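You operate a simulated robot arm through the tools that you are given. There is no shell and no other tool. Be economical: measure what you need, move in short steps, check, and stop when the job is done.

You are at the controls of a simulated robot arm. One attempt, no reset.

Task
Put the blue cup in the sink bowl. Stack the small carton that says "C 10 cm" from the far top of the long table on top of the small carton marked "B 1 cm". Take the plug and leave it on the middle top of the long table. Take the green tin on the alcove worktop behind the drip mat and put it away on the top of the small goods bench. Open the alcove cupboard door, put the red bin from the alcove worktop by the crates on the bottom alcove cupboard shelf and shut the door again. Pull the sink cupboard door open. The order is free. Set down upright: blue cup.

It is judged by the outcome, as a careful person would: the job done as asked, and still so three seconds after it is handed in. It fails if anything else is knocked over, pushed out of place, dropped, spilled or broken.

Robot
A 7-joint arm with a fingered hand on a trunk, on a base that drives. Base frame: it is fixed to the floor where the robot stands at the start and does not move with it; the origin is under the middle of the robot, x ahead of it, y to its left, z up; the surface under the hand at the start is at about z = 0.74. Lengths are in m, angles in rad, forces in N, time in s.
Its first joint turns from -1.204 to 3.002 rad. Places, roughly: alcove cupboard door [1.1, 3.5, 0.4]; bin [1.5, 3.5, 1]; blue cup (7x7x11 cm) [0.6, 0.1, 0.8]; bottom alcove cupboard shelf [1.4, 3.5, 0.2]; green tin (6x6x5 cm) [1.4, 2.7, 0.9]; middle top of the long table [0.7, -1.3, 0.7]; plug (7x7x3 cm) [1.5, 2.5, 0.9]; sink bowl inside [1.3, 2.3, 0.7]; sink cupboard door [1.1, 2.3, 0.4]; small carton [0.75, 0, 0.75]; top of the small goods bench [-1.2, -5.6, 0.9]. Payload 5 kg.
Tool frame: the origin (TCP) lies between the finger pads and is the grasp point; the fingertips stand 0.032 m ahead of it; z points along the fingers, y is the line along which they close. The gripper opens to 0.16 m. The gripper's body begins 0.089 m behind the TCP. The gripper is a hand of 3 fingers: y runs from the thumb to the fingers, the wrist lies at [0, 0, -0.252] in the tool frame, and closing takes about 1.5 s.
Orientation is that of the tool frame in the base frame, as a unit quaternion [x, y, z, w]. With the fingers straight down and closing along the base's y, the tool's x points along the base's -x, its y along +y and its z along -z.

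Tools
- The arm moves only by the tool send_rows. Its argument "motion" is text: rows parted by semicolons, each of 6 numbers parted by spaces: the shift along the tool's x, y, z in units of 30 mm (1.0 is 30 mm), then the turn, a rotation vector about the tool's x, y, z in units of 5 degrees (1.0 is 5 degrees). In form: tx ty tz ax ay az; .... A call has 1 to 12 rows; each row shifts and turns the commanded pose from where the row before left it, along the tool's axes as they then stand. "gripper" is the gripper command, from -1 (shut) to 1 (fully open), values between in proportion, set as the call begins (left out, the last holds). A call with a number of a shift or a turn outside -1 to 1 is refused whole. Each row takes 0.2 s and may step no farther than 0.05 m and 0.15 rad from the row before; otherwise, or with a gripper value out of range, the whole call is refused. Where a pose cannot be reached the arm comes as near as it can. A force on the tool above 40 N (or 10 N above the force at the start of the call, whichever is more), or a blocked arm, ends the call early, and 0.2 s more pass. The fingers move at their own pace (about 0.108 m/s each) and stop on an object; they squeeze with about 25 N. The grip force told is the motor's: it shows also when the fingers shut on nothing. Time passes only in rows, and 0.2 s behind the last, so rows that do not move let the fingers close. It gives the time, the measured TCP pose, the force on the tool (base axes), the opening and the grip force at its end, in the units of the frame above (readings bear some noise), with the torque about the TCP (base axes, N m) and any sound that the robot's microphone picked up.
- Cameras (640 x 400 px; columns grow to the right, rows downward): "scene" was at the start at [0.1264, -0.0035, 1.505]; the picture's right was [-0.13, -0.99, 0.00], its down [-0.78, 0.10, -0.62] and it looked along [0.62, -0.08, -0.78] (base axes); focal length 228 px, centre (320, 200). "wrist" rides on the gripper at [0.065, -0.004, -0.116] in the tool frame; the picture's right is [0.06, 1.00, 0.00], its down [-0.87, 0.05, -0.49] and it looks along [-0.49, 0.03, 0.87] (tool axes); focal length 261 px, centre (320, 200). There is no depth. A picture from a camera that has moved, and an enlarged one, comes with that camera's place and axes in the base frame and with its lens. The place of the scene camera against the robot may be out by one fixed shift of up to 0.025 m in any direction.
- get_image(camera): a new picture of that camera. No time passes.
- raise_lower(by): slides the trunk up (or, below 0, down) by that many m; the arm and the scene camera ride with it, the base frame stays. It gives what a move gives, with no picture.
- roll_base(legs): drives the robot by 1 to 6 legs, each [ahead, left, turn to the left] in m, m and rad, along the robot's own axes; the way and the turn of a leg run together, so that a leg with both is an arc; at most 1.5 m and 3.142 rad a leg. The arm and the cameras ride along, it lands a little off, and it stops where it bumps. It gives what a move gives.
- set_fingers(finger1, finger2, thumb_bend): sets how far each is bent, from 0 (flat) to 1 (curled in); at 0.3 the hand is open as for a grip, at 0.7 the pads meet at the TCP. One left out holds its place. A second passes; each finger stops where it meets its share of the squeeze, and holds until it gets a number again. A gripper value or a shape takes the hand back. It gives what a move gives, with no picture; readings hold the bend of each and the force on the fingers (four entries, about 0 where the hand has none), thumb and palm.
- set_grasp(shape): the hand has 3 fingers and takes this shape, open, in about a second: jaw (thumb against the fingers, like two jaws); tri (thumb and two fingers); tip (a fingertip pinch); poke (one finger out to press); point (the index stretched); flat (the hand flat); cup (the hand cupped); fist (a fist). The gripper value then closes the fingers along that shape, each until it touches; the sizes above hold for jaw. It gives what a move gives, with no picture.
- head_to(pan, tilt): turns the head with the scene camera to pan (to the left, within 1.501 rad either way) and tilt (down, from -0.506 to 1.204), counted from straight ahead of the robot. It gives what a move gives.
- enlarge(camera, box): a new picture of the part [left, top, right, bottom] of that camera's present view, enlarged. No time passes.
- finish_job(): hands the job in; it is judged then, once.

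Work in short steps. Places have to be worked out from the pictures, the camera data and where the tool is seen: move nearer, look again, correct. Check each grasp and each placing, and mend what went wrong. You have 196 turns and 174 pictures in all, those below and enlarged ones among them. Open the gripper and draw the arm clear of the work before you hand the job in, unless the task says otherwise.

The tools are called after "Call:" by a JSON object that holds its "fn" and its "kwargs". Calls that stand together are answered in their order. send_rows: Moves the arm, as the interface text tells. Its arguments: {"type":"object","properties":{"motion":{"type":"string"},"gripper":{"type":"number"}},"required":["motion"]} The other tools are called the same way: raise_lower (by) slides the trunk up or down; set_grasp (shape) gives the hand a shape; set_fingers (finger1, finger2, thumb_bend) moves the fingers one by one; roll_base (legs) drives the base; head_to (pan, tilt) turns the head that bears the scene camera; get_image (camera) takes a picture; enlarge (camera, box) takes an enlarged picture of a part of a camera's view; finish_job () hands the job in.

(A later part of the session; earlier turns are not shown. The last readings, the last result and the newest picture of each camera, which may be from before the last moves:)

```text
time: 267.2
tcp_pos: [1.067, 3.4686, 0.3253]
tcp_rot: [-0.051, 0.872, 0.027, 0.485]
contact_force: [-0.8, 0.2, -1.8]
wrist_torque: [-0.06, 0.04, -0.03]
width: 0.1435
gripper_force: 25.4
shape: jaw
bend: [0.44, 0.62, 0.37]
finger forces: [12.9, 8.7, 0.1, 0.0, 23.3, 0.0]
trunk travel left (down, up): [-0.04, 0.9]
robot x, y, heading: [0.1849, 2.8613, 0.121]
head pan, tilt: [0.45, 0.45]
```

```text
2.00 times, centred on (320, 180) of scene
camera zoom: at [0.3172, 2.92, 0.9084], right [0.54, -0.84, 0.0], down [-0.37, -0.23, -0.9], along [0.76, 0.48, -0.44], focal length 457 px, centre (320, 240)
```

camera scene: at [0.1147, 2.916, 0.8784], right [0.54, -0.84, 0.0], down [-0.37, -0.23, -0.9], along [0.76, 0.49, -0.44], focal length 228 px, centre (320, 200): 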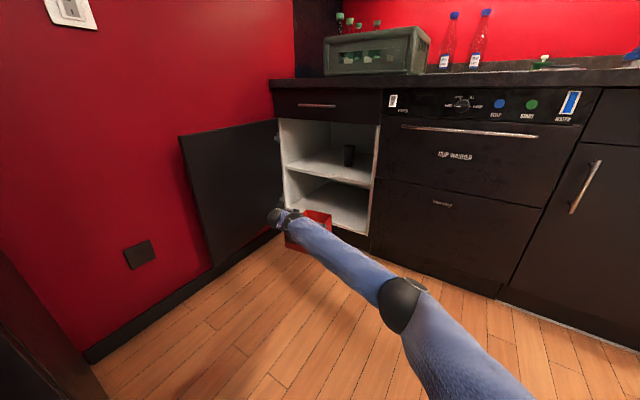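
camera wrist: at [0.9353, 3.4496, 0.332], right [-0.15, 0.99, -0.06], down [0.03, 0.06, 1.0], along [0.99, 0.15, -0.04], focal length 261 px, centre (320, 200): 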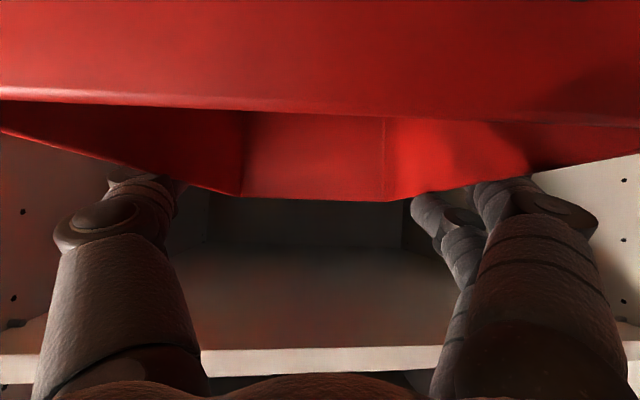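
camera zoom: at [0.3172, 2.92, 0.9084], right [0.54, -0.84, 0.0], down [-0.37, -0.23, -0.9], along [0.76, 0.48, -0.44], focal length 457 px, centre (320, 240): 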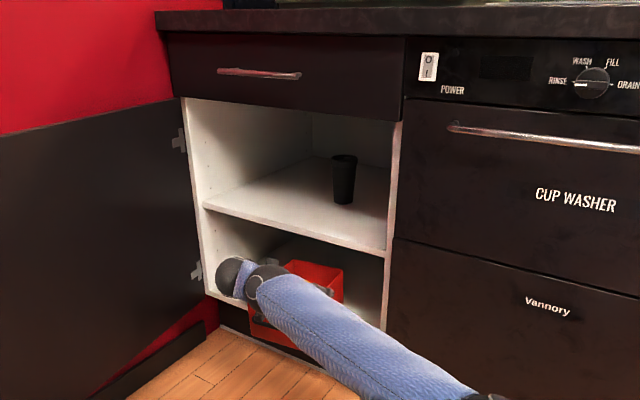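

The bin is entering below the middle shelf (its underside is at about 0.435). I lower 2 cm and drive further in.

Call:
{"fn": "raise_lower", "kwargs": {"by": -0.02}}

Call:
{"fn": "roll_base", "kwargs": {"legs": [[0.13, -0.005, 0]]}}

Call:
{"fn": "get_image", "kwargs": {"camera": "wrist"}}

Call:
{"fn": "enlarge", "kwargs": {"camera": "scene", "box": [200, 100, 440, 300]}}

```text
time: 267.9
tcp_pos: [1.0669, 3.469, 0.3054]
tcp_rot: [-0.052, 0.872, 0.027, 0.486]
contact_force: [-0.5, -0.1, -1.7]
wrist_torque: [0.01, 0.06, -0.02]
width: 0.1439
gripper_force: 25.1
shape: jaw
bend: [0.44, 0.62, 0.37]
finger forces: [12.9, 8.8, 0.0, 0.1, 23.3, 0.0]
trunk travel left (down, up): [-0.02, 0.92]
robot x, y, heading: [0.1905, 2.8543, 0.117]
head pan, tilt: [0.45, 0.45]
```

```text
time: 269.1
tcp_pos: [1.1952, 3.4784, 0.3057]
tcp_rot: [-0.052, 0.872, 0.027, 0.486]
contact_force: [0.0, -0.4, -1.5]
wrist_torque: [-0.02, 0.06, 0.0]
width: 0.1435
gripper_force: 24.6
shape: jaw
bend: [0.44, 0.62, 0.37]
finger forces: [12.9, 8.9, 0.0, 0.0, 23.4, 0.0]
trunk travel left (down, up): [-0.02, 0.92]
robot x, y, heading: [0.3162, 2.8658, 0.116]
head pan, tilt: [0.45, 0.45]
```

```text
50 pictures are left
camera wrist: at [1.0636, 3.4593, 0.3119], right [-0.15, 0.99, -0.06], down [0.03, 0.06, 1.0], along [0.99, 0.15, -0.04], focal length 261 px, centre (320, 200)
```

wrist: 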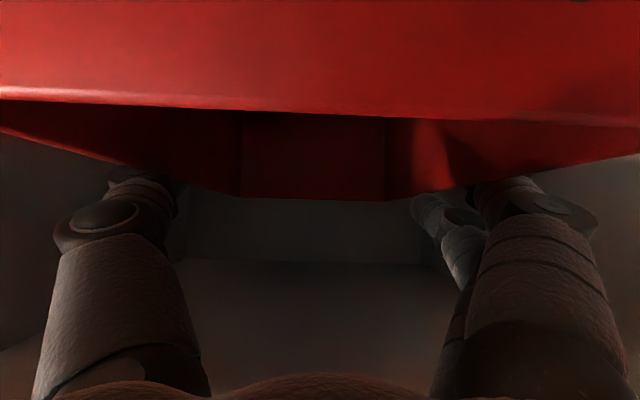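

```text
2.00 times, centred on (320, 200) of scene
camera zoom: at [0.4453, 2.9299, 0.8884], right [0.54, -0.84, 0.0], down [-0.37, -0.23, -0.9], along [0.76, 0.48, -0.44], focal length 457 px, centre (320, 200)
```

zoom: 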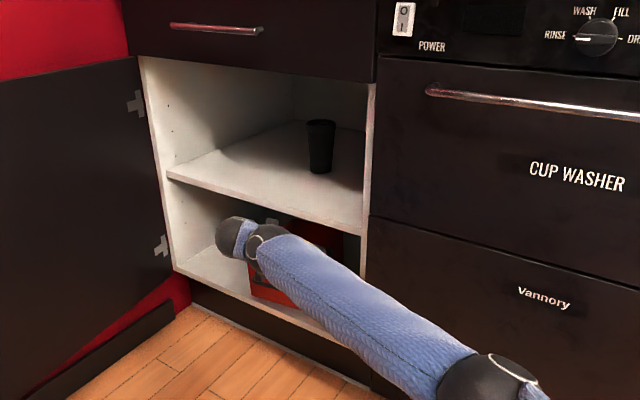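

No contact so far. I go another 6 cm in so that the near handle clears the door plane.

Call:
{"fn": "roll_base", "kwargs": {"legs": [[0.06, 0, 0]]}}

Call:
{"fn": "enlarge", "kwargs": {"camera": "scene", "box": [220, 120, 400, 270]}}

```text
time: 270.1
tcp_pos: [1.2536, 3.4837, 0.3049]
tcp_rot: [-0.051, 0.872, 0.027, 0.485]
contact_force: [0.1, 0.5, -2.0]
wrist_torque: [0.01, 0.04, -0.01]
width: 0.1437
gripper_force: 25.2
shape: jaw
bend: [0.44, 0.62, 0.37]
finger forces: [12.8, 8.8, 0.0, 0.1, 23.3, 0.1]
trunk travel left (down, up): [-0.02, 0.92]
robot x, y, heading: [0.3798, 2.8761, 0.115]
head pan, tilt: [0.45, 0.45]
```

```text
2.67 times, centred on (310, 195) of scene
camera zoom: at [0.5051, 2.9368, 0.8884], right [0.54, -0.84, 0.0], down [-0.37, -0.23, -0.9], along [0.76, 0.48, -0.44], focal length 609 px, centre (347, 213)
```

zoom: 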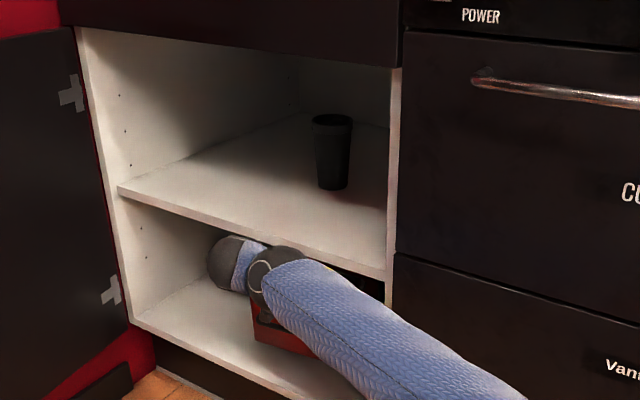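

Now I lower the bin onto the shelf in small steps until contact.

Call:
{"fn": "send_rows", "kwargs": {"motion": "0.28 0 0.18 0 0 0;0.14 0 0.09 0 0 0;0 0 0 0 0 0;0.14 0 0.09 0 0 0;0 0 0 0 0 0"}}

Call:
{"fn": "send_rows", "kwargs": {"motion": "0.14 0 0.09 0 0 0;0 0 0 0 0 0;0.1 0 0.06 0 0 0;0 0 0 0 0 0"}}

```text
time: 271.3
tcp_pos: [1.2561, 3.4846, 0.2845]
tcp_rot: [-0.051, 0.872, 0.027, 0.486]
contact_force: [0.6, -0.1, -2.2]
wrist_torque: [-0.02, 0.04, 0.0]
width: 0.1439
gripper_force: 24.8
shape: jaw
bend: [0.44, 0.62, 0.37]
finger forces: [12.8, 8.8, 0.0, 0.0, 23.4, 0.0]
trunk travel left (down, up): [-0.02, 0.92]
robot x, y, heading: [0.3749, 2.8746, 0.12]
head pan, tilt: [0.45, 0.45]
```

```text
time: 272.3
tcp_pos: [1.2557, 3.4835, 0.2781]
tcp_rot: [-0.05, 0.872, 0.027, 0.486]
contact_force: [1.4, -1.3, 4.5]
wrist_torque: [0.34, 0.17, -0.02]
width: 0.1353
gripper_force: 25.0
shape: jaw
bend: [0.43, 0.69, 0.38]
finger forces: [19.1, 0.0, 0.1, 0.1, 20.4, 0.0]
trunk travel left (down, up): [-0.02, 0.92]
robot x, y, heading: [0.3776, 2.8735, 0.111]
head pan, tilt: [0.45, 0.45]
```

The bin rests on the shelf. I open the hand fully and withdraw backwards along the tool, then with the base.

Call:
{"fn": "send_rows", "kwargs": {"motion": "0 0 0 0 0 0;0 0 0 0 0 0;0 0 0 0 0 0;0 0 0 0 0 0;0 0 -0.5 0 0 0;0 0 -0.5 0 0 0;0 0 -0.5 0 0 0;0 0 0 0 0 0", "gripper": 1}}

Call:
{"fn": "roll_base", "kwargs": {"legs": [[-0.35, -0.04, 0]]}}

Call:
{"fn": "get_image", "kwargs": {"camera": "scene"}}

Call:
{"fn": "get_image", "kwargs": {"camera": "wrist"}}

```text
time: 274.1
tcp_pos: [1.2176, 3.48, 0.2999]
tcp_rot: [-0.051, 0.872, 0.027, 0.486]
contact_force: [-0.5, 0.0, 0.6]
wrist_torque: [-0.01, -0.03, 0.0]
width: 0.1599
gripper_force: 0.0
shape: jaw
bend: [0.3, 0.3, 0.3]
finger forces: [0.0, 0.1, 0.0, 0.0, 0.1, 0.1]
trunk travel left (down, up): [-0.02, 0.92]
robot x, y, heading: [0.377, 2.8791, 0.121]
head pan, tilt: [0.45, 0.45]
```

```text
time: 276.4
tcp_pos: [0.8754, 3.3957, 0.3002]
tcp_rot: [-0.049, 0.872, 0.026, 0.486]
contact_force: [-0.6, -0.3, 0.5]
wrist_torque: [-0.03, 0.03, 0.03]
width: 0.16
gripper_force: 0.1
shape: jaw
bend: [0.3, 0.3, 0.3]
finger forces: [0.1, 0.0, 0.0, 0.1, 0.1, 0.1]
trunk travel left (down, up): [-0.02, 0.92]
robot x, y, heading: [0.0296, 2.7962, 0.111]
head pan, tilt: [0.45, 0.45]
```

```text
47 pictures are left
camera scene: at [0.1612, 2.8567, 0.8884], right [0.53, -0.85, 0.0], down [-0.37, -0.23, -0.9], along [0.76, 0.48, -0.44], focal length 228 px, centre (320, 200)
```

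scene: 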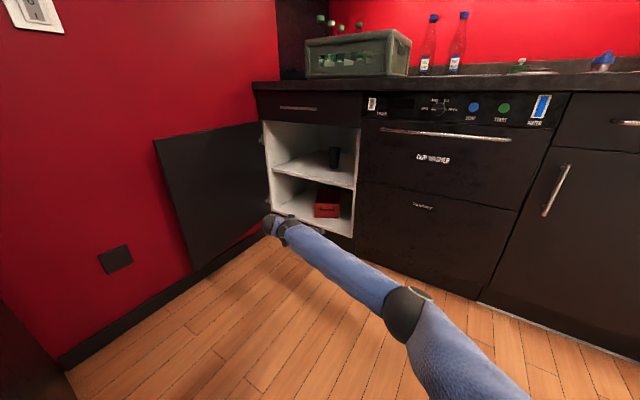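

```text
46 pictures are left
camera wrist: at [0.7451, 3.3782, 0.3066], right [-0.14, 0.99, -0.06], down [0.03, 0.06, 1.0], along [0.99, 0.14, -0.04], focal length 261 px, centre (320, 200)
```

wrist: 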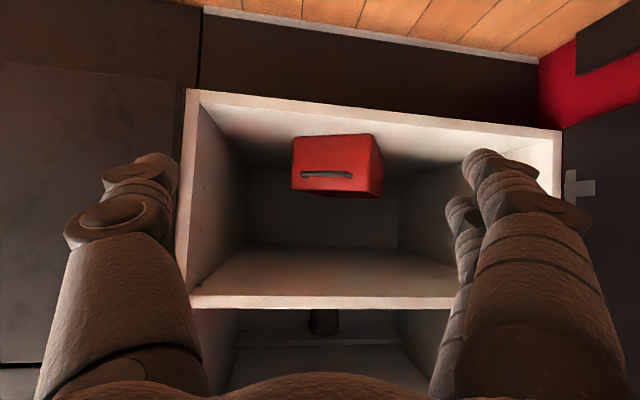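

The bin is on the bottom shelf, well inside. To shut the door, I'll take its top edge from above and swing it; I raise the trunk and turn the hand to point down.

Call:
{"fn": "raise_lower", "kwargs": {"by": 0.4}}

Call:
{"fn": "raise_lower", "kwargs": {"by": 0.3}}

Call:
{"fn": "send_rows", "kwargs": {"motion": "0 0 0 0 1 0;0 0 0 0 1 0;0 0 0 0 1 0;0 0 0 0 1 0;0 0 0 0 1 0;0 0 0 0 1 0;0 0 0 0 1 0;0 0 0 0 1 0;0 0 0 0 1 0;0 0 0 0 1 0;0 0 0 0 1 0;0 0 0 0 0.6 0", "gripper": 0.2}}

Call:
{"fn": "roll_base", "kwargs": {"legs": [[0.0, 0, -0.11], [0.36, 0.0, 0], [0.02, 0.12, 0]]}}

Call:
{"fn": "head_to", "kwargs": {"pan": 1.0, "tilt": 0.7}}

Call:
{"fn": "get_image", "kwargs": {"camera": "scene"}}

```text
time: 280.2
tcp_pos: [0.8759, 3.3955, 0.7002]
tcp_rot: [-0.05, 0.872, 0.027, 0.485]
contact_force: [-0.2, -0.3, 1.0]
wrist_torque: [-0.02, 0.06, 0.0]
width: 0.1601
gripper_force: 0.1
shape: jaw
bend: [0.3, 0.3, 0.3]
finger forces: [0.0, 0.0, 0.0, 0.1, 0.0, 0.0]
trunk travel left (down, up): [-0.42, 0.52]
robot x, y, heading: [0.0361, 2.795, 0.111]
head pan, tilt: [0.45, 0.45]
```

```text
time: 283.2
tcp_pos: [0.8769, 3.3965, 0.9997]
tcp_rot: [-0.049, 0.872, 0.025, 0.486]
contact_force: [0.1, 0.4, 0.8]
wrist_torque: [0.02, -0.02, 0.04]
width: 0.1601
gripper_force: 0.1
shape: jaw
bend: [0.3, 0.3, 0.3]
finger forces: [0.0, 0.0, 0.1, 0.0, 0.1, 0.0]
trunk travel left (down, up): [-0.72, 0.22]
robot x, y, heading: [0.0312, 2.7959, 0.115]
head pan, tilt: [0.45, 0.45]
```

```text
time: 286.0
tcp_pos: [0.8751, 3.1623, 0.9287]
tcp_rot: [-0.041, 0.999, -0.016, 0.01]
contact_force: [-0.2, -0.2, -0.1]
wrist_torque: [0.02, -0.03, 0.01]
width: 0.0961
gripper_force: 0.0
shape: jaw
bend: [0.71, 0.71, 0.7]
finger forces: [0.1, 0.0, 0.0, 0.0, 0.0, 0.1]
out of reach, approached as far as the arm can: row 3, 4, 5, 6, 7, 8, 9, 10, 11, 12
trunk travel left (down, up): [-0.72, 0.22]
robot x, y, heading: [0.0317, 2.7945, 0.111]
head pan, tilt: [0.45, 0.45]
stopped in row 12: the arm was blocked; the commanded pose is now the measured one
```

```text
time: 288.0
tcp_pos: [1.0464, 3.0712, 0.9298]
tcp_rot: [0.004, 1.0, -0.02, -0.003]
contact_force: [-11.2, 0.2, 4.4]
wrist_torque: [0.22, 0.14, 0.67]
width: 0.0957
gripper_force: 0.1
shape: jaw
bend: [0.71, 0.71, 0.7]
finger forces: [0.0, 11.0, 0.0, 0.1, 0.0, 0.1]
trunk travel left (down, up): [-0.72, 0.22]
robot x, y, heading: [0.1773, 2.7982, 0.008]
head pan, tilt: [0.45, 0.45]
stopped in leg 2: the force on the tool passed its limit at 216 N (the readings are from after the stop); the commanded pose is now the measured one
```

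```text
time: 289.0
tcp_pos: [1.0469, 3.0719, 0.9285]
tcp_rot: [0.004, 1.0, -0.02, -0.004]
contact_force: [-19.0, 0.0, 6.4]
wrist_torque: [0.4, 0.24, 1.07]
width: 0.0956
gripper_force: 0.2
shape: jaw
bend: [0.71, 0.72, 0.7]
finger forces: [0.0, 19.0, 0.1, 0.0, 0.0, 0.0]
trunk travel left (down, up): [-0.72, 0.22]
robot x, y, heading: [0.1779, 2.7955, 0.005]
head pan, tilt: [1.0, 0.7]
```

```text
45 pictures are left
camera scene: at [0.2745, 2.8743, 1.5665], right [0.84, -0.54, 0.0], down [-0.35, -0.54, -0.77], along [0.41, 0.65, -0.64], focal length 228 px, centre (320, 200)
```

scene: 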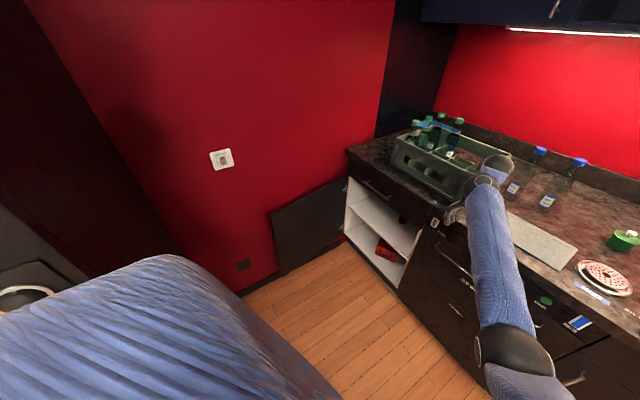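

The hand drifted when the arm hit a limit and then touched the counter edge. I back off at once and check the counter front.

Call:
{"fn": "roll_base", "kwargs": {"legs": [[-0.12, 0, 0]]}}

Call:
{"fn": "get_image", "kwargs": {"camera": "wrist"}}

Call:
{"fn": "enlarge", "kwargs": {"camera": "scene", "box": [330, 100, 640, 330]}}

```text
time: 290.2
tcp_pos: [0.9264, 3.0694, 0.9292]
tcp_rot: [0.005, 1.0, -0.02, -0.004]
contact_force: [-1.1, -0.4, 0.8]
wrist_torque: [0.01, -0.06, 0.0]
width: 0.0961
gripper_force: 0.2
shape: jaw
bend: [0.71, 0.71, 0.7]
finger forces: [0.1, 0.0, 0.1, 0.1, 0.1, 0.0]
trunk travel left (down, up): [-0.72, 0.22]
robot x, y, heading: [0.0554, 2.7945, 0.002]
head pan, tilt: [1.0, 0.7]
```

```text
44 pictures are left
camera wrist: at [0.8616, 3.0711, 1.0462], right [-0.05, 1.0, -0.04], down [0.87, 0.06, 0.48], along [0.48, -0.01, -0.87], focal length 261 px, centre (320, 200)
```

wrist: 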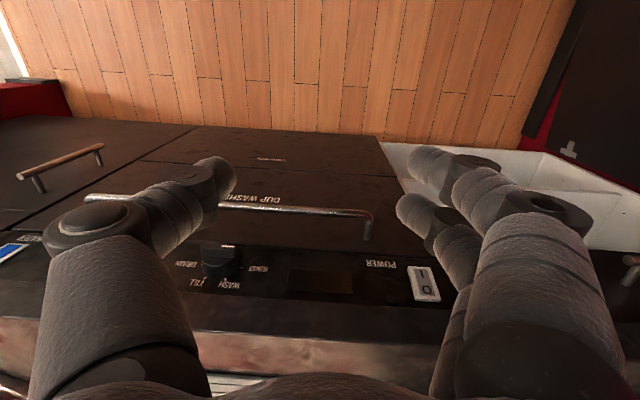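

```text
1.74 times, centred on (485, 215) of scene
camera zoom: at [0.1529, 2.8741, 1.5664], right [0.84, -0.54, 0.0], down [-0.35, -0.54, -0.77], along [0.41, 0.64, -0.64], focal length 397 px, centre (33, 174)
```

zoom: 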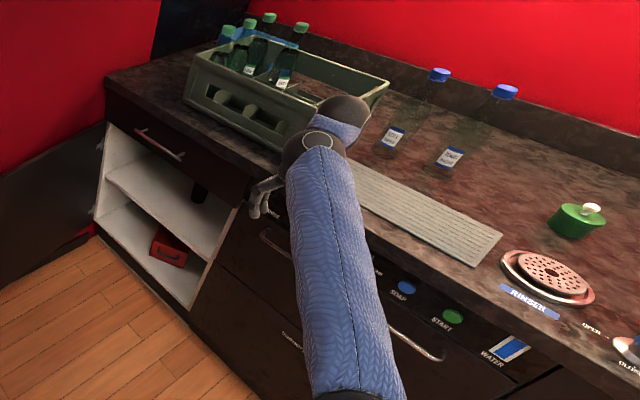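

Nothing is disturbed. I bring the hand up and left close to the robot, away from the counter, before driving towards the door.

Call:
{"fn": "send_rows", "kwargs": {"motion": "0.95 0.5 -0.5 0 0 0;0.95 0.5 -0.5 0 0 0;0.95 0.8 -0.3 0 0 0;0.95 0.8 -0.3 0 0 0;0.95 0.8 -0.2 0 0 0;0.95 0.8 0 0 0 0;0.95 0.8 0 0 0 0;0.95 0.8 0 0 0 0;0.95 0.8 0 0 0 0;0.95 0.8 0 0 0 0;0.95 0.8 0 0 0 0;0.95 0.8 0 0 0 0"}}

```text
time: 291.6
tcp_pos: [0.917, 3.1091, 0.978]
tcp_rot: [0.024, 0.997, -0.027, 0.075]
contact_force: [0.9, -0.6, 0.1]
wrist_torque: [0.03, 0.01, 0.04]
width: 0.0962
gripper_force: 0.1
shape: jaw
bend: [0.71, 0.71, 0.7]
finger forces: [0.0, 0.0, 0.0, 0.0, 0.0, 0.0]
out of reach, approached as far as the arm can: row 1, 2, 3, 4, 5, 6
trunk travel left (down, up): [-0.72, 0.22]
robot x, y, heading: [0.0584, 2.798, 0.002]
head pan, tilt: [1.0, 0.7]
stopped in row 6: the arm was blocked; the commanded pose is now the measured one
```

The arm seems to be at a joint limit in this posture. I try moving the hand back and to the right, towards its usual working place, to unwind it.

Call:
{"fn": "send_rows", "kwargs": {"motion": "0 -0.9 0 0 0 0;0 -0.9 0 0 0 0;0.5 -0.9 0 0 0 0;0.9 -0.9 0 0 0 0;0.9 -0.9 0 0 0 0;0.9 -0.9 0 0 0 0;0.9 -0.5 0 0 0 0;0.9 0 0 0 0 0;0.9 0 0 0 0 0"}}

Call:
{"fn": "get_image", "kwargs": {"camera": "scene"}}

```text
time: 293.6
tcp_pos: [0.8427, 3.0159, 0.8745]
tcp_rot: [0.023, 0.997, -0.024, 0.076]
contact_force: [0.6, -0.4, 0.4]
wrist_torque: [0.0, 0.04, -0.01]
width: 0.0957
gripper_force: 0.0
shape: jaw
bend: [0.71, 0.71, 0.7]
finger forces: [0.1, 0.0, 0.1, 0.0, 0.0, 0.1]
out of reach, approached as far as the arm can: row 2, 3, 4, 5, 6, 7, 8, 9
trunk travel left (down, up): [-0.72, 0.22]
robot x, y, heading: [0.0617, 2.7944, -0.003]
head pan, tilt: [1.0, 0.7]
```

```text
42 pictures are left
camera scene: at [0.1552, 2.8731, 1.5663], right [0.84, -0.54, 0.0], down [-0.35, -0.54, -0.77], along [0.41, 0.65, -0.64], focal length 228 px, centre (320, 200)
```

scene: 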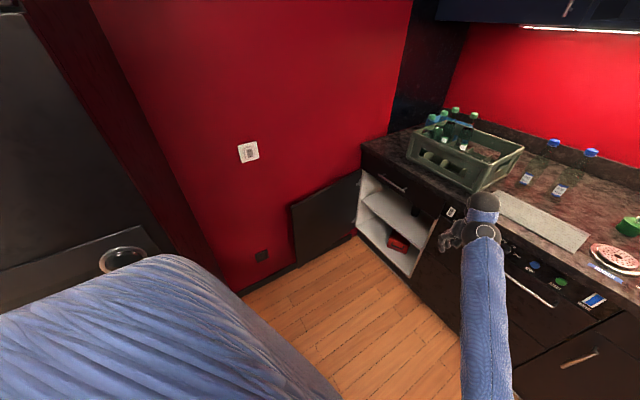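

It is still limited. I tilt the hand forward again by 30° and raise it, which should bring the wrist away from its limit.

Call:
{"fn": "send_rows", "kwargs": {"motion": "0 0 -0.8 0 -1 0;0 0 -0.8 0 -1 0;0 0 -0.8 0 -1 0;0 0 -0.8 0 -1 0;0 0 -0.8 0 -1 0;0 0 -0.8 0 -1 0"}}

Call:
{"fn": "send_rows", "kwargs": {"motion": "0 -0.9 0 0 0 0;0 -0.9 0 0 0 0;0 -0.9 0 0 0 0"}}

```text
time: 295.0
tcp_pos: [0.7911, 3.0261, 1.0065]
tcp_rot: [0.016, 0.943, -0.03, 0.33]
contact_force: [0.6, 0.6, -0.2]
wrist_torque: [-0.02, -0.04, 0.0]
width: 0.0958
gripper_force: 0.1
shape: jaw
bend: [0.71, 0.71, 0.7]
finger forces: [0.1, 0.1, 0.0, 0.1, 0.1, 0.0]
trunk travel left (down, up): [-0.72, 0.22]
robot x, y, heading: [0.0551, 2.7969, 0.005]
head pan, tilt: [1.0, 0.7]
```

```text
time: 295.8
tcp_pos: [0.786, 2.9432, 1.0095]
tcp_rot: [0.016, 0.943, -0.03, 0.33]
contact_force: [0.2, 0.3, 0.1]
wrist_torque: [0.05, -0.03, 0.02]
width: 0.0958
gripper_force: 0.1
shape: jaw
bend: [0.71, 0.71, 0.7]
finger forces: [0.0, 0.0, 0.1, 0.0, 0.1, 0.0]
trunk travel left (down, up): [-0.72, 0.22]
robot x, y, heading: [0.0569, 2.7978, 0.004]
head pan, tilt: [1.0, 0.7]
```

That works at 38° tilt. I test untilting gradually here, and moving left afterwards.

Call:
{"fn": "send_rows", "kwargs": {"motion": "0 0 0 0 1 0;0 0 0 0 1 0;0 0 0 0 1 0;0 0 0 0 1 0;0 0 0 0 1 0"}}

Call:
{"fn": "send_rows", "kwargs": {"motion": "0.5 0.9 -0.2 0 0 0;0.5 0.9 -0.2 0 0 0;0.5 0.9 -0.2 0 0 0;0.5 0.9 -0.2 0 0 0;0.5 0.9 -0.2 0 0 0;0.5 0.9 -0.2 0 0 0"}}

```text
time: 297.0
tcp_pos: [0.7941, 2.9073, 0.9711]
tcp_rot: [0.018, 0.963, -0.029, 0.267]
contact_force: [-0.3, -0.4, -0.5]
wrist_torque: [0.01, -0.03, 0.0]
width: 0.0962
gripper_force: 0.0
shape: jaw
bend: [0.71, 0.71, 0.7]
finger forces: [0.0, 0.0, 0.0, 0.0, 0.0, 0.0]
out of reach, approached as far as the arm can: row 1, 2, 3, 4, 5
trunk travel left (down, up): [-0.72, 0.22]
robot x, y, heading: [0.0602, 2.7919, -0.0]
head pan, tilt: [1.0, 0.7]
```

```text
time: 298.4
tcp_pos: [0.7126, 3.0473, 0.9234]
tcp_rot: [0.017, 0.963, -0.029, 0.267]
contact_force: [0.1, 0.7, -0.1]
wrist_torque: [-0.02, -0.04, -0.06]
width: 0.0961
gripper_force: 0.1
shape: jaw
bend: [0.71, 0.71, 0.7]
finger forces: [0.0, 0.1, 0.0, 0.0, 0.0, 0.0]
out of reach, approached as far as the arm can: row 2, 3, 4, 5, 6
trunk travel left (down, up): [-0.72, 0.22]
robot x, y, heading: [0.0538, 2.796, 0.001]
head pan, tilt: [1.0, 0.7]
```

This posture lets the tool point down only when the hand hangs lower below the shoulder. I raise the trunk and lower the hand, then untilt there.

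Call:
{"fn": "raise_lower", "kwargs": {"by": 0.2}}

Call:
{"fn": "send_rows", "kwargs": {"motion": "0.5 0 0.86 0 0 0;0.5 0 0.86 0 0 0;0.5 0 0.86 0 0 0;0.5 0 0.86 0 0 0;0.5 0 0.86 0 0 0;0.5 0 0.86 0 0 0;0.5 0 0.86 0 0 0;0.5 0 0.86 0 0 0;0.5 0 0.86 0 0 0;0.5 0 0.86 0 0 0"}}

Call:
{"fn": "send_rows", "kwargs": {"motion": "0 0 0 0 1 0;0 0 0 0 1 0;0 0 0 0 1 0;0 0 0 0 1 0;0 0 0 0 1 0;0 0 0 0 1 0"}}

```text
time: 300.5
tcp_pos: [0.713, 3.047, 1.123]
tcp_rot: [0.017, 0.963, -0.028, 0.268]
contact_force: [-0.3, -0.5, -0.4]
wrist_torque: [-0.02, -0.01, 0.01]
width: 0.0961
gripper_force: 0.0
shape: jaw
bend: [0.71, 0.71, 0.7]
finger forces: [0.0, 0.0, 0.0, 0.0, 0.1, 0.0]
trunk travel left (down, up): [-0.92, 0.02]
robot x, y, heading: [0.0563, 2.7934, 0.003]
head pan, tilt: [1.0, 0.7]
```

```text
time: 302.7
tcp_pos: [0.7178, 3.0329, 0.826]
tcp_rot: [0.017, 0.963, -0.028, 0.267]
contact_force: [0.6, -0.2, -0.7]
wrist_torque: [0.0, -0.02, 0.02]
width: 0.096
gripper_force: 0.1
shape: jaw
bend: [0.71, 0.71, 0.7]
finger forces: [0.0, 0.1, 0.1, 0.0, 0.0, 0.0]
trunk travel left (down, up): [-0.92, 0.02]
robot x, y, heading: [0.0601, 2.8002, 0.002]
head pan, tilt: [1.0, 0.7]
```

```text
time: 304.3
tcp_pos: [0.7288, 2.9325, 0.7778]
tcp_rot: [0.04, 0.996, -0.077, 0.008]
contact_force: [-0.5, -0.3, -0.4]
wrist_torque: [0.0, 0.0, 0.03]
width: 0.0961
gripper_force: 0.0
shape: jaw
bend: [0.71, 0.71, 0.7]
finger forces: [0.0, 0.0, 0.0, 0.0, 0.0, 0.1]
trunk travel left (down, up): [-0.92, 0.02]
robot x, y, heading: [0.0595, 2.7958, 0.003]
head pan, tilt: [1.0, 0.7]
stopped in row 6: the arm was blocked; the commanded pose is now the measured one
```

The hand now points nearly down but this posture is awkward. I'll instead hook the fingers over the door's top edge with the hand pointing left; I tilt up and turn the hand left.

Call:
{"fn": "send_rows", "kwargs": {"motion": "0 0 -0.3 -0.44 -1 0;0 0 -0.3 -0.44 -1 0;0 0 -0.3 -0.44 -1 0;0 0 -0.3 -0.44 -1 0;0 0 -0.3 0 -1 0;0 0 0 0 -1 0;0 0 0 0 -1 0;0 0 0 0 -1 0;0 0 0 0 -1 0;0 0 0 0 -1 0;0 0 0 0 -1 0", "gripper": -1}}

Call:
{"fn": "send_rows", "kwargs": {"motion": "0 0 0 -0.838 0 -0.546;0 0 0 -0.838 0 -0.546;0 0 0 -0.838 0 -0.546;0 0 0 -0.838 0 -0.546;0 0 0 -0.838 0 -0.546;0 0 0 -0.838 0 -0.546;0 0 0 -0.838 0 -0.546;0 0 0 -0.838 0 -0.546;0 0 0 -0.838 0 -0.546;0 0 0 -0.838 0 -0.546"}}

Call:
{"fn": "send_rows", "kwargs": {"motion": "0 0 0 -0.838 0 -0.546;0 0 0 -0.838 0 -0.546;0 0 0 -0.838 0 -0.546;0 0 0 -0.838 0 -0.546;0 0 0 -0.838 0 -0.546;0 0 0 -0.838 0 -0.546;0 0 0 -0.838 0 -0.546;0 0 0 -0.838 0 -0.546"}}

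Call:
{"fn": "get_image", "kwargs": {"camera": "scene"}}

```text
time: 306.7
tcp_pos: [0.7199, 2.9377, 0.8224]
tcp_rot: [0.022, 0.882, -0.015, 0.471]
contact_force: [0.3, 0.2, -0.7]
wrist_torque: [-0.01, -0.03, -0.01]
width: 0.0001
gripper_force: 24.6
shape: jaw
bend: [0.65, 0.65, 0.67]
finger forces: [0.0, 0.0, 0.0, 0.0, 0.0, 0.0]
trunk travel left (down, up): [-0.92, 0.02]
robot x, y, heading: [0.0562, 2.7976, -0.003]
head pan, tilt: [1.0, 0.7]
```

```text
time: 308.9
tcp_pos: [0.719, 2.9387, 0.8217]
tcp_rot: [-0.352, 0.809, 0.193, 0.43]
contact_force: [0.4, -0.5, 0.3]
wrist_torque: [0.02, -0.01, 0.01]
width: 0.0001
gripper_force: 25.1
shape: jaw
bend: [0.65, 0.65, 0.67]
finger forces: [0.0, 0.0, 0.0, 0.0, 0.1, 0.1]
trunk travel left (down, up): [-0.92, 0.02]
robot x, y, heading: [0.0582, 2.799, 0.003]
head pan, tilt: [1.0, 0.7]
```

```text
time: 310.7
tcp_pos: [0.7193, 2.9393, 0.821]
tcp_rot: [-0.604, 0.64, 0.331, 0.34]
contact_force: [-0.7, -0.5, 0.2]
wrist_torque: [-0.03, 0.01, -0.01]
width: 0.0
gripper_force: 25.3
shape: jaw
bend: [0.65, 0.65, 0.67]
finger forces: [0.1, 0.1, 0.0, 0.0, 0.0, 0.1]
trunk travel left (down, up): [-0.92, 0.02]
robot x, y, heading: [0.0577, 2.7971, -0.0]
head pan, tilt: [1.0, 0.7]
```

```text
41 pictures are left
camera scene: at [0.1554, 2.8736, 1.7662], right [0.84, -0.54, 0.0], down [-0.35, -0.54, -0.76], along [0.41, 0.64, -0.64], focal length 228 px, centre (320, 200)
```

scene: 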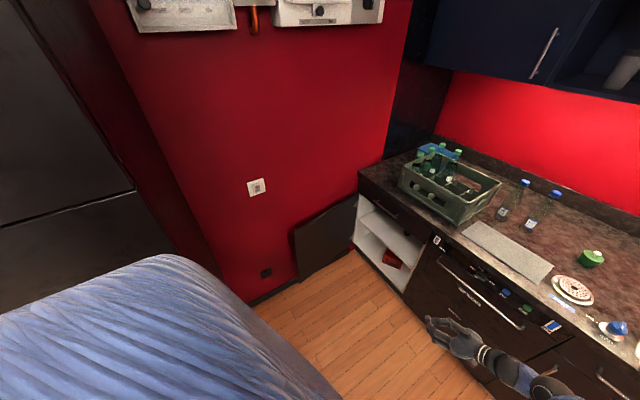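

The hand points left at 57° tilt. The door's top edge runs from about (0.52, 3.76) to (1.06, 3.81) at z≈0.72. I draw the hand left and back first, then move the base nearer.

Call:
{"fn": "send_rows", "kwargs": {"motion": "-0.52 0.81 0.8 0 0 0;-0.52 0.81 0.8 0 0 0;-0.52 0.81 0.8 0 0 0;-0.52 0.81 0.8 0 0 0;-0.52 0.81 0.8 0 0 0;-0.52 0.81 0.8 0 0 0;-0.52 0.81 0.8 0 0 0"}}

Call:
{"fn": "roll_base", "kwargs": {"legs": [[0.26, 0.11, 0]]}}

```text
time: 312.3
tcp_pos: [0.5574, 3.1469, 0.8224]
tcp_rot: [-0.604, 0.64, 0.331, 0.339]
contact_force: [-0.7, -1.2, 0.2]
wrist_torque: [-0.01, -0.02, -0.04]
width: 0.0
gripper_force: 25.2
shape: jaw
bend: [0.65, 0.65, 0.67]
finger forces: [0.0, 0.1, 0.0, 0.1, 0.1, 0.0]
trunk travel left (down, up): [-0.92, 0.02]
robot x, y, heading: [0.0564, 2.7975, 0.003]
head pan, tilt: [1.0, 0.7]
```

```text
time: 314.3
tcp_pos: [0.8169, 3.2595, 0.8231]
tcp_rot: [-0.605, 0.64, 0.332, 0.339]
contact_force: [0.6, 0.6, 0.2]
wrist_torque: [0.02, 0.01, 0.04]
width: 0.0
gripper_force: 24.5
shape: jaw
bend: [0.65, 0.65, 0.67]
finger forces: [0.1, 0.1, 0.0, 0.1, 0.0, 0.0]
trunk travel left (down, up): [-0.92, 0.02]
robot x, y, heading: [0.3201, 2.9032, 0.005]
head pan, tilt: [1.0, 0.7]
```

Base is in place. I extend the hand left over the door's top edge.

Call:
{"fn": "send_rows", "kwargs": {"motion": "-0.55 0.42 0.84 0 0 0;-0.55 0.42 0.84 0 0 0;-0.55 0.42 0.84 0 0 0;-0.55 0.42 0.84 0 0 0;-0.55 0.42 0.84 0 0 0;-0.55 0.42 0.84 0 0 0;-0.55 0.42 0.84 0 0 0;-0.55 0.42 0.84 0 0 0;-0.55 0.42 0.84 0 0 0;-0.55 0.42 0.84 0 0 0;-0.55 0.42 0.84 0 0 0;-0.55 0.42 0.84 0 0 0"}}

Call:
{"fn": "send_rows", "kwargs": {"motion": "-0.55 0.2 0.84 0 0 0;-0.55 0.2 0.84 0 0 0;-0.55 0.2 0.84 0 0 0"}}

Call:
{"fn": "get_image", "kwargs": {"camera": "wrist"}}

Call:
{"fn": "get_image", "kwargs": {"camera": "scene"}}

```text
time: 317.0
tcp_pos: [0.7746, 3.4906, 0.7108]
tcp_rot: [-0.604, 0.681, 0.264, 0.318]
contact_force: [0.3, 0.6, 0.4]
wrist_torque: [0.01, -0.01, 0.01]
width: 0.0
gripper_force: 25.3
shape: jaw
bend: [0.65, 0.65, 0.67]
finger forces: [0.0, 0.1, 0.0, 0.0, 0.0, 0.0]
trunk travel left (down, up): [-0.92, 0.02]
robot x, y, heading: [0.3162, 2.9054, 0.005]
head pan, tilt: [1.0, 0.7]
stopped in row 12: the arm was blocked; the commanded pose is now the measured one
```

```text
time: 317.7
tcp_pos: [0.8563, 3.3914, 0.584]
tcp_rot: [-0.595, 0.724, 0.194, 0.289]
contact_force: [-0.4, 0.5, 0.1]
wrist_torque: [0.0, -0.01, 0.0]
width: 0.0003
gripper_force: 24.8
shape: jaw
bend: [0.65, 0.65, 0.67]
finger forces: [0.1, 0.0, 0.1, 0.0, 0.0, 0.1]
out of reach, approached as far as the arm can: row 3
trunk travel left (down, up): [-0.92, 0.02]
robot x, y, heading: [0.3178, 2.9053, 0.002]
head pan, tilt: [1.0, 0.7]
stopped in row 3: the arm was blocked; the commanded pose is now the measured one
```

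```text
40 pictures are left
camera wrist: at [0.8301, 3.27, 0.6321], right [-0.98, 0.17, -0.1], down [-0.04, 0.36, 0.93], along [0.19, 0.92, -0.34], focal length 261 px, centre (320, 200)
```

wrist: 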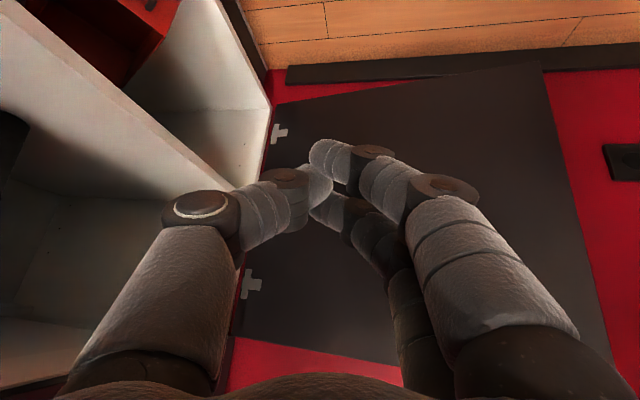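

```text
39 pictures are left
camera scene: at [0.4146, 2.9837, 1.7663], right [0.84, -0.54, 0.0], down [-0.35, -0.54, -0.76], along [0.41, 0.64, -0.64], focal length 228 px, centre (320, 200)
```

scene: 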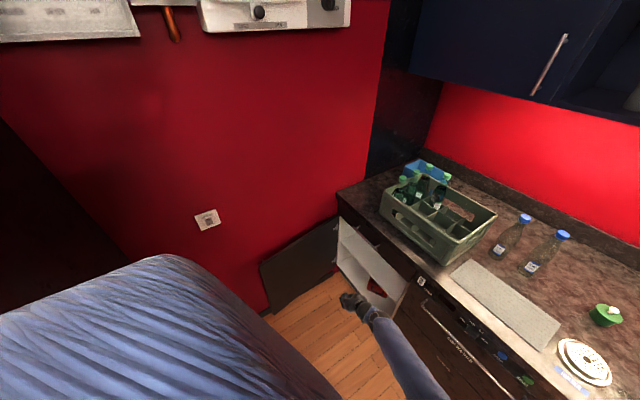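

The arm cannot reach well to the robot's far left. I'll turn the robot itself to face the door; first I bring the hand back to the front of the robot.

Call:
{"fn": "send_rows", "kwargs": {"motion": "0.5 0 -0.8 0 0 0;0.5 0 -0.8 0 0 0;0.5 0 -0.8 0 0 0;0.5 0 -0.8 0 0 0;0.5 0 -0.8 0 0 0;0.5 0 -0.8 0 0 0;0.5 0 -0.8 0 0 0;0.5 0 -0.8 0 0 0;0.5 0 -0.8 0 0 0;0.5 0 -0.8 0 0 0;0.5 0 -0.8 0 0 0;0.5 0 -0.8 0 0 0"}}

Call:
{"fn": "send_rows", "kwargs": {"motion": "0.5 0 -0.8 0 0 0;0.5 0 -0.8 0 0 0;0.5 0 -0.8 0 0 0;0.5 0 -0.8 0 0 0;0.5 0 -0.8 0 0 0;0.5 0 -0.8 0 0 0"}}

```text
time: 320.3
tcp_pos: [0.7778, 3.0783, 0.6881]
tcp_rot: [-0.596, 0.724, 0.196, 0.288]
contact_force: [-0.1, 0.2, 1.0]
wrist_torque: [-0.02, 0.01, 0.02]
width: 0.0002
gripper_force: 25.0
shape: jaw
bend: [0.65, 0.65, 0.67]
finger forces: [0.0, 0.1, 0.1, 0.0, 0.1, 0.0]
trunk travel left (down, up): [-0.92, 0.02]
robot x, y, heading: [0.3156, 2.9039, 0.002]
head pan, tilt: [1.0, 0.7]
```

```text
time: 321.7
tcp_pos: [0.7387, 2.922, 0.7354]
tcp_rot: [-0.595, 0.723, 0.196, 0.29]
contact_force: [-0.2, 0.7, 0.3]
wrist_torque: [-0.03, 0.03, -0.01]
width: 0.0
gripper_force: 25.1
shape: jaw
bend: [0.65, 0.65, 0.67]
finger forces: [0.1, 0.0, 0.0, 0.1, 0.1, 0.1]
trunk travel left (down, up): [-0.92, 0.02]
robot x, y, heading: [0.3167, 2.9061, -0.001]
head pan, tilt: [1.0, 0.7]
```

I turn the hand 40° right, then turn the robot about 52° to the left so that the door comes in front.

Call:
{"fn": "send_rows", "kwargs": {"motion": "0 0 0 0.652 0 0.758;0 0 0 0.652 0 0.758;0 0 0 0.652 0 0.758;0 0 0 0.652 0 0.758;0 0 0 0.652 0 0.758;0 0 0 0.652 0 0.758;0 0 0 0.652 0 0.758;0 0 0 0.652 0 0.758"}}

Call:
{"fn": "roll_base", "kwargs": {"legs": [[-0.05, -0.15, 0], [0, 0, 0.9]]}}

Call:
{"fn": "head_to", "kwargs": {"pan": 0.1, "tilt": 0.8}}

Call:
{"fn": "get_image", "kwargs": {"camera": "scene"}}

```text
time: 323.5
tcp_pos: [0.7376, 2.9236, 0.7363]
tcp_rot: [-0.307, 0.879, 0.097, 0.352]
contact_force: [-0.2, -0.2, 0.8]
wrist_torque: [-0.04, 0.03, 0.01]
width: 0.0
gripper_force: 24.9
shape: jaw
bend: [0.65, 0.65, 0.67]
finger forces: [0.1, 0.0, 0.0, 0.1, 0.1, 0.0]
trunk travel left (down, up): [-0.92, 0.02]
robot x, y, heading: [0.3202, 2.9061, 0.003]
head pan, tilt: [1.0, 0.7]
```

```text
time: 327.3
tcp_pos: [0.5136, 3.0954, 0.7384]
tcp_rot: [0.661, -0.655, -0.243, -0.275]
contact_force: [-1.2, 0.4, -0.1]
wrist_torque: [0.0, 0.0, 0.02]
width: 0.0001
gripper_force: 25.2
shape: jaw
bend: [0.65, 0.65, 0.67]
finger forces: [0.1, 0.0, 0.0, 0.1, 0.0, 0.0]
trunk travel left (down, up): [-0.92, 0.02]
robot x, y, heading: [0.2686, 2.7518, 0.908]
head pan, tilt: [1.0, 0.7]
```

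```text
time: 328.5
tcp_pos: [0.5136, 3.0965, 0.7368]
tcp_rot: [0.661, -0.654, -0.243, -0.275]
contact_force: [0.1, -0.2, 0.0]
wrist_torque: [0.05, 0.01, 0.0]
width: 0.0
gripper_force: 24.7
shape: jaw
bend: [0.65, 0.65, 0.67]
finger forces: [0.0, 0.0, 0.0, 0.0, 0.0, 0.1]
trunk travel left (down, up): [-0.92, 0.02]
robot x, y, heading: [0.2671, 2.7505, 0.906]
head pan, tilt: [0.099, 0.799]
```

```text
38 pictures are left
camera scene: at [0.3427, 2.8673, 1.758], right [0.85, -0.53, 0.0], down [-0.38, -0.61, -0.7], along [0.37, 0.59, -0.72], focal length 228 px, centre (320, 200)
```

scene: 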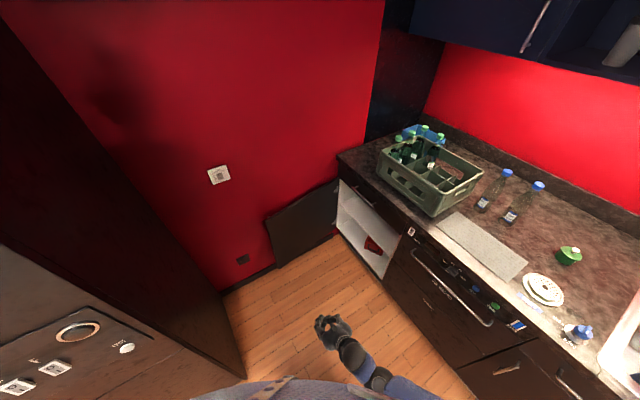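

The robot now faces the door, and the tall cabinet's corner is at about x=0.07, leaving room. I move forward 0.12 and reach towards the door's top edge.

Call:
{"fn": "roll_base", "kwargs": {"legs": [[0.12, 0, 0]]}}

Call:
{"fn": "send_rows", "kwargs": {"motion": "-0.95 -0.14 0.706 0 0 0;-0.95 -0.14 0.706 0 0 0;-0.95 -0.14 0.706 0 0 0;-0.95 -0.14 0.706 0 0 0;-0.95 -0.14 0.706 0 0 0;-0.95 -0.14 0.706 0 0 0;-0.95 -0.14 0.706 0 0 0;-0.95 -0.14 0.706 0 0 0;-0.95 -0.14 0.706 0 0 0;-0.95 -0.14 0.706 0 0 0;-0.95 -0.14 0.706 0 0 0;-0.95 -0.14 0.706 0 0 0"}}

Call:
{"fn": "get_image", "kwargs": {"camera": "wrist"}}

```text
time: 329.7
tcp_pos: [0.5892, 3.192, 0.7376]
tcp_rot: [0.662, -0.654, -0.242, -0.275]
contact_force: [-0.3, -0.2, 0.0]
wrist_torque: [-0.01, 0.03, -0.01]
width: 0.0
gripper_force: 25.2
shape: jaw
bend: [0.65, 0.65, 0.67]
finger forces: [0.0, 0.0, 0.1, 0.0, 0.1, 0.0]
trunk travel left (down, up): [-0.92, 0.02]
robot x, y, heading: [0.3431, 2.8483, 0.913]
head pan, tilt: [0.099, 0.799]
```

```text
time: 332.3
tcp_pos: [0.6393, 3.616, 0.7867]
tcp_rot: [0.662, -0.654, -0.242, -0.274]
contact_force: [0.5, 0.0, -0.9]
wrist_torque: [0.06, -0.02, 0.02]
width: 0.0
gripper_force: 24.9
shape: jaw
bend: [0.65, 0.65, 0.67]
finger forces: [0.0, 0.1, 0.0, 0.0, 0.0, 0.0]
trunk travel left (down, up): [-0.92, 0.02]
robot x, y, heading: [0.3418, 2.8496, 0.906]
head pan, tilt: [0.099, 0.799]
```

```text
37 pictures are left
camera wrist: at [0.6404, 3.4901, 0.8275], right [-1.0, -0.04, -0.09], down [-0.1, 0.3, 0.95], along [-0.01, 0.95, -0.31], focal length 261 px, centre (320, 200)
```

wrist: 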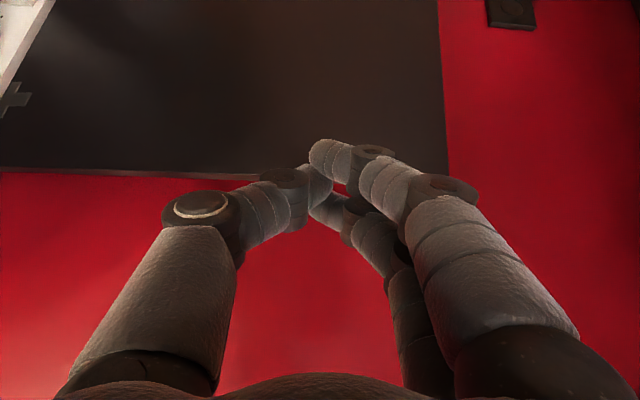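

The door's top edge is visible at z≈0.70 and its free edge at x≈0.49. I pass the fingertips over the top edge to its far side, then lower them behind it.

Call:
{"fn": "send_rows", "kwargs": {"motion": "-0.7 0 0.88 0 0 0;-0.7 0 0.88 0 0 0;-0.7 0 0.88 0 0 0;-0.7 0 0.88 0 0 0;-0.7 0 0.88 0 0 0;-0.7 0 0.88 0 0 0"}}

Call:
{"fn": "get_image", "kwargs": {"camera": "wrist"}}

```text
time: 333.7
tcp_pos: [0.6409, 3.7994, 0.7532]
tcp_rot: [0.664, -0.655, -0.239, -0.272]
contact_force: [-2.4, -17.7, 5.8]
wrist_torque: [0.1, -0.03, -0.01]
width: 0.0
gripper_force: 24.8
shape: jaw
bend: [0.65, 0.7, 0.67]
finger forces: [0.0, 0.1, 0.0, 0.0, 0.1, 0.0]
trunk travel left (down, up): [-0.92, 0.02]
robot x, y, heading: [0.341, 2.8495, 0.911]
head pan, tilt: [0.099, 0.799]
stopped in row 6: the force on the tool passed its limit at 62 N (the readings are from after the stop); the commanded pose is now the measured one
```

```text
36 pictures are left
camera wrist: at [0.6434, 3.6728, 0.7951], right [-1.0, -0.04, -0.09], down [-0.1, 0.31, 0.94], along [-0.01, 0.95, -0.31], focal length 261 px, centre (320, 200)
```

wrist: 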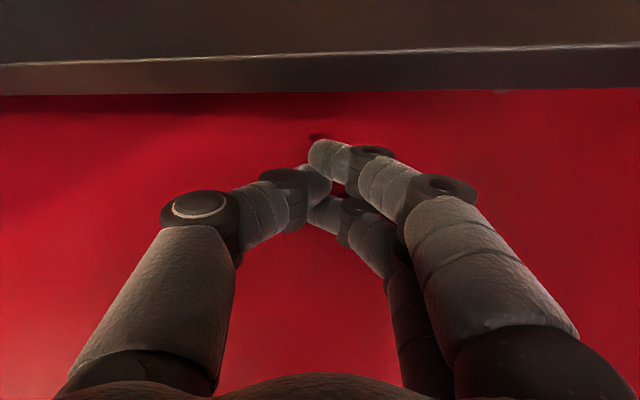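

The fingertips touch the wall: the gap behind the door (y 3.784 to 3.825) is only 4 cm. I back off slightly and curl the upper finger and thumb so that only the lower finger goes in.

Call:
{"fn": "send_rows", "kwargs": {"motion": "0.2 0 -0.5 0 0 0;0 0 0 0 0 0"}}

Call:
{"fn": "set_fingers", "kwargs": {"finger1": 0.45, "finger2": 1.0, "thumb_bend": 1.0}}

Call:
{"fn": "get_image", "kwargs": {"camera": "wrist"}}

```text
time: 334.3
tcp_pos: [0.6396, 3.7857, 0.7596]
tcp_rot: [0.664, -0.655, -0.239, -0.272]
contact_force: [0.0, 0.3, -0.8]
wrist_torque: [-0.04, -0.02, 0.01]
width: 0.0
gripper_force: 25.2
shape: jaw
bend: [0.65, 0.69, 0.67]
finger forces: [0.0, 0.0, 0.0, 0.0, 0.0, 0.1]
trunk travel left (down, up): [-0.92, 0.02]
robot x, y, heading: [0.3428, 2.8478, 0.909]
head pan, tilt: [0.099, 0.799]
```

```text
time: 335.3
tcp_pos: [0.6413, 3.7852, 0.7605]
tcp_rot: [0.663, -0.655, -0.24, -0.272]
contact_force: [-0.5, 0.1, 0.1]
wrist_torque: [-0.04, -0.03, 0.01]
width: 0.0419
gripper_force: 0.0
shape: fingers
bend: [0.45, 0.98, 0.93]
finger forces: [0.0, 0.1, 0.1, 0.0, 0.1, 0.0]
trunk travel left (down, up): [-0.92, 0.02]
robot x, y, heading: [0.3398, 2.8446, 0.906]
head pan, tilt: [0.099, 0.799]
```

```text
35 pictures are left
camera wrist: at [0.6426, 3.6606, 0.8019], right [-1.0, -0.04, -0.09], down [-0.1, 0.31, 0.95], along [-0.01, 0.95, -0.31], focal length 261 px, centre (320, 200)
```

wrist: 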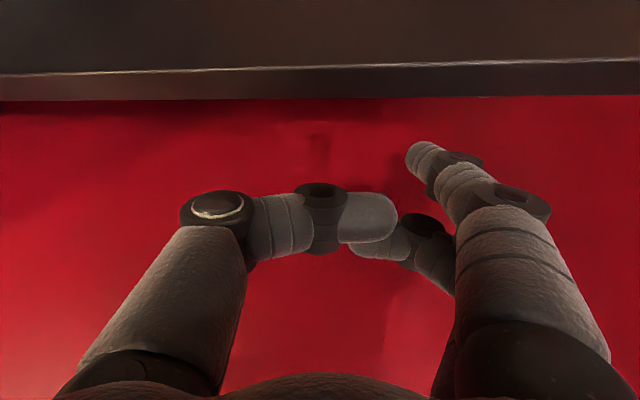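

One finger now stands out with its tip near (0.589, 3.792, 0.724). I move it 1 cm further and straight down 4.5 cm into the gap.

Call:
{"fn": "send_rows", "kwargs": {"motion": "-0.244 0 0.227 0 0 0;0.341 0 0.366 0 0 0;0.341 0 0.366 0 0 0;0.341 0 0.366 0 0 0;0 0 0 0 0 0"}}

Call:
{"fn": "get_image", "kwargs": {"camera": "wrist"}}

```text
time: 336.5
tcp_pos: [0.6436, 3.7941, 0.713]
tcp_rot: [0.664, -0.655, -0.24, -0.271]
contact_force: [0.1, 0.3, 0.4]
wrist_torque: [0.01, 0.01, 0.0]
width: 0.0419
gripper_force: 0.1
shape: fingers
bend: [0.45, 0.98, 0.93]
finger forces: [0.1, 0.1, 0.1, 0.1, 0.0, 0.1]
trunk travel left (down, up): [-0.92, 0.02]
robot x, y, heading: [0.3455, 2.8505, 0.914]
head pan, tilt: [0.099, 0.799]
```

```text
34 pictures are left
camera wrist: at [0.6456, 3.6692, 0.7553], right [-1.0, -0.04, -0.09], down [-0.1, 0.31, 0.95], along [-0.01, 0.95, -0.31], focal length 261 px, centre (320, 200)
```

wrist: 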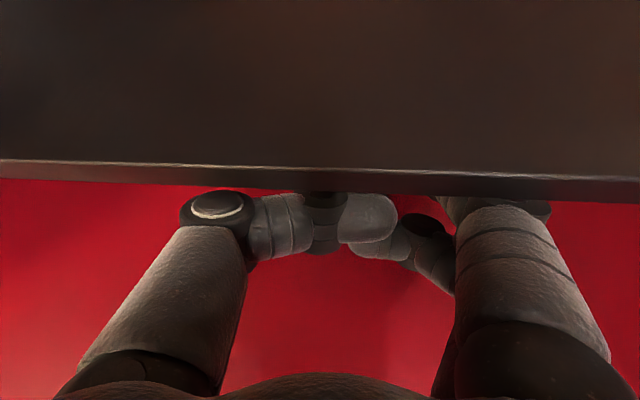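

The finger is behind the door with no contact force. I pull towards -y following the door's arc.

Call:
{"fn": "send_rows", "kwargs": {"motion": "0.66 0 -0.61 0 0 0;0.66 0 -0.61 0 0 0;0.66 -0.1 -0.61 0 0 0;0.66 -0.1 -0.61 0 0 0;0.66 -0.2 -0.61 0 0 0;0.66 -0.2 -0.61 0 0 0;0.66 -0.3 -0.61 0 0 0;0.66 -0.3 -0.61 0 0 0;0.66 -0.4 -0.61 0 0 0;0.66 -0.4 -0.61 0 0 0;0.66 -0.5 -0.61 0 0 0;0.66 -0.5 -0.61 0 0 0"}}

Call:
{"fn": "get_image", "kwargs": {"camera": "scene"}}

```text
time: 339.1
tcp_pos: [0.7308, 3.4693, 0.7208]
tcp_rot: [0.664, -0.654, -0.24, -0.27]
contact_force: [0.4, -0.4, 0.0]
wrist_torque: [0.0, 0.01, 0.03]
width: 0.0418
gripper_force: 0.3
shape: fingers
bend: [0.45, 0.98, 0.93]
finger forces: [0.0, 0.0, 0.1, 0.0, 0.0, 0.0]
trunk travel left (down, up): [-0.92, 0.02]
robot x, y, heading: [0.3401, 2.8481, 0.909]
head pan, tilt: [0.099, 0.799]
```

```text
33 pictures are left
camera scene: at [0.4183, 2.9622, 1.758], right [0.85, -0.53, 0.0], down [-0.38, -0.61, -0.7], along [0.37, 0.59, -0.72], focal length 228 px, centre (320, 200)
```

scene: 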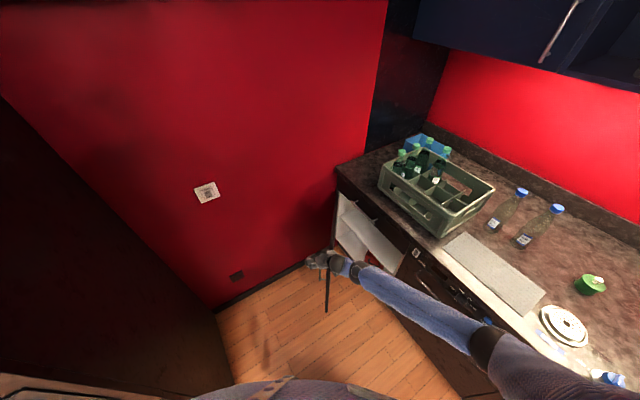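

The door has swung to about 45°. I keep pushing it along the arc towards closing.

Call:
{"fn": "send_rows", "kwargs": {"motion": "0.49 -0.83 -0.45 0 0 0;0.49 -0.83 -0.45 0 0 0;0.49 -0.83 -0.45 0 0 0;0.49 -0.83 -0.45 0 0 0;0.4 -0.83 -0.37 0 0 0;0.4 -0.83 -0.37 0 0 0"}}

Call:
{"fn": "get_image", "kwargs": {"camera": "scene"}}

```text
time: 340.5
tcp_pos: [0.8818, 3.3562, 0.7282]
tcp_rot: [0.664, -0.654, -0.24, -0.27]
contact_force: [-0.1, -0.9, 0.3]
wrist_torque: [0.04, -0.03, -0.01]
width: 0.0422
gripper_force: 0.1
shape: fingers
bend: [0.45, 0.98, 0.93]
finger forces: [0.1, 0.0, 0.1, 0.1, 0.1, 0.0]
trunk travel left (down, up): [-0.92, 0.02]
robot x, y, heading: [0.3454, 2.8513, 0.91]
head pan, tilt: [0.099, 0.799]
```

```text
32 pictures are left
camera scene: at [0.4186, 2.9622, 1.758], right [0.85, -0.53, 0.0], down [-0.38, -0.61, -0.7], along [0.37, 0.59, -0.72], focal length 228 px, centre (320, 200)
```

scene: 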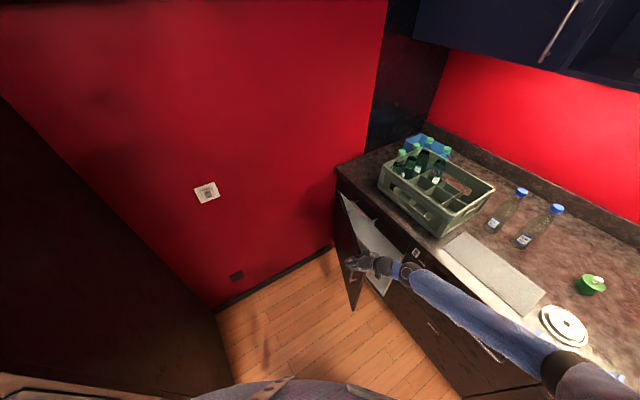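

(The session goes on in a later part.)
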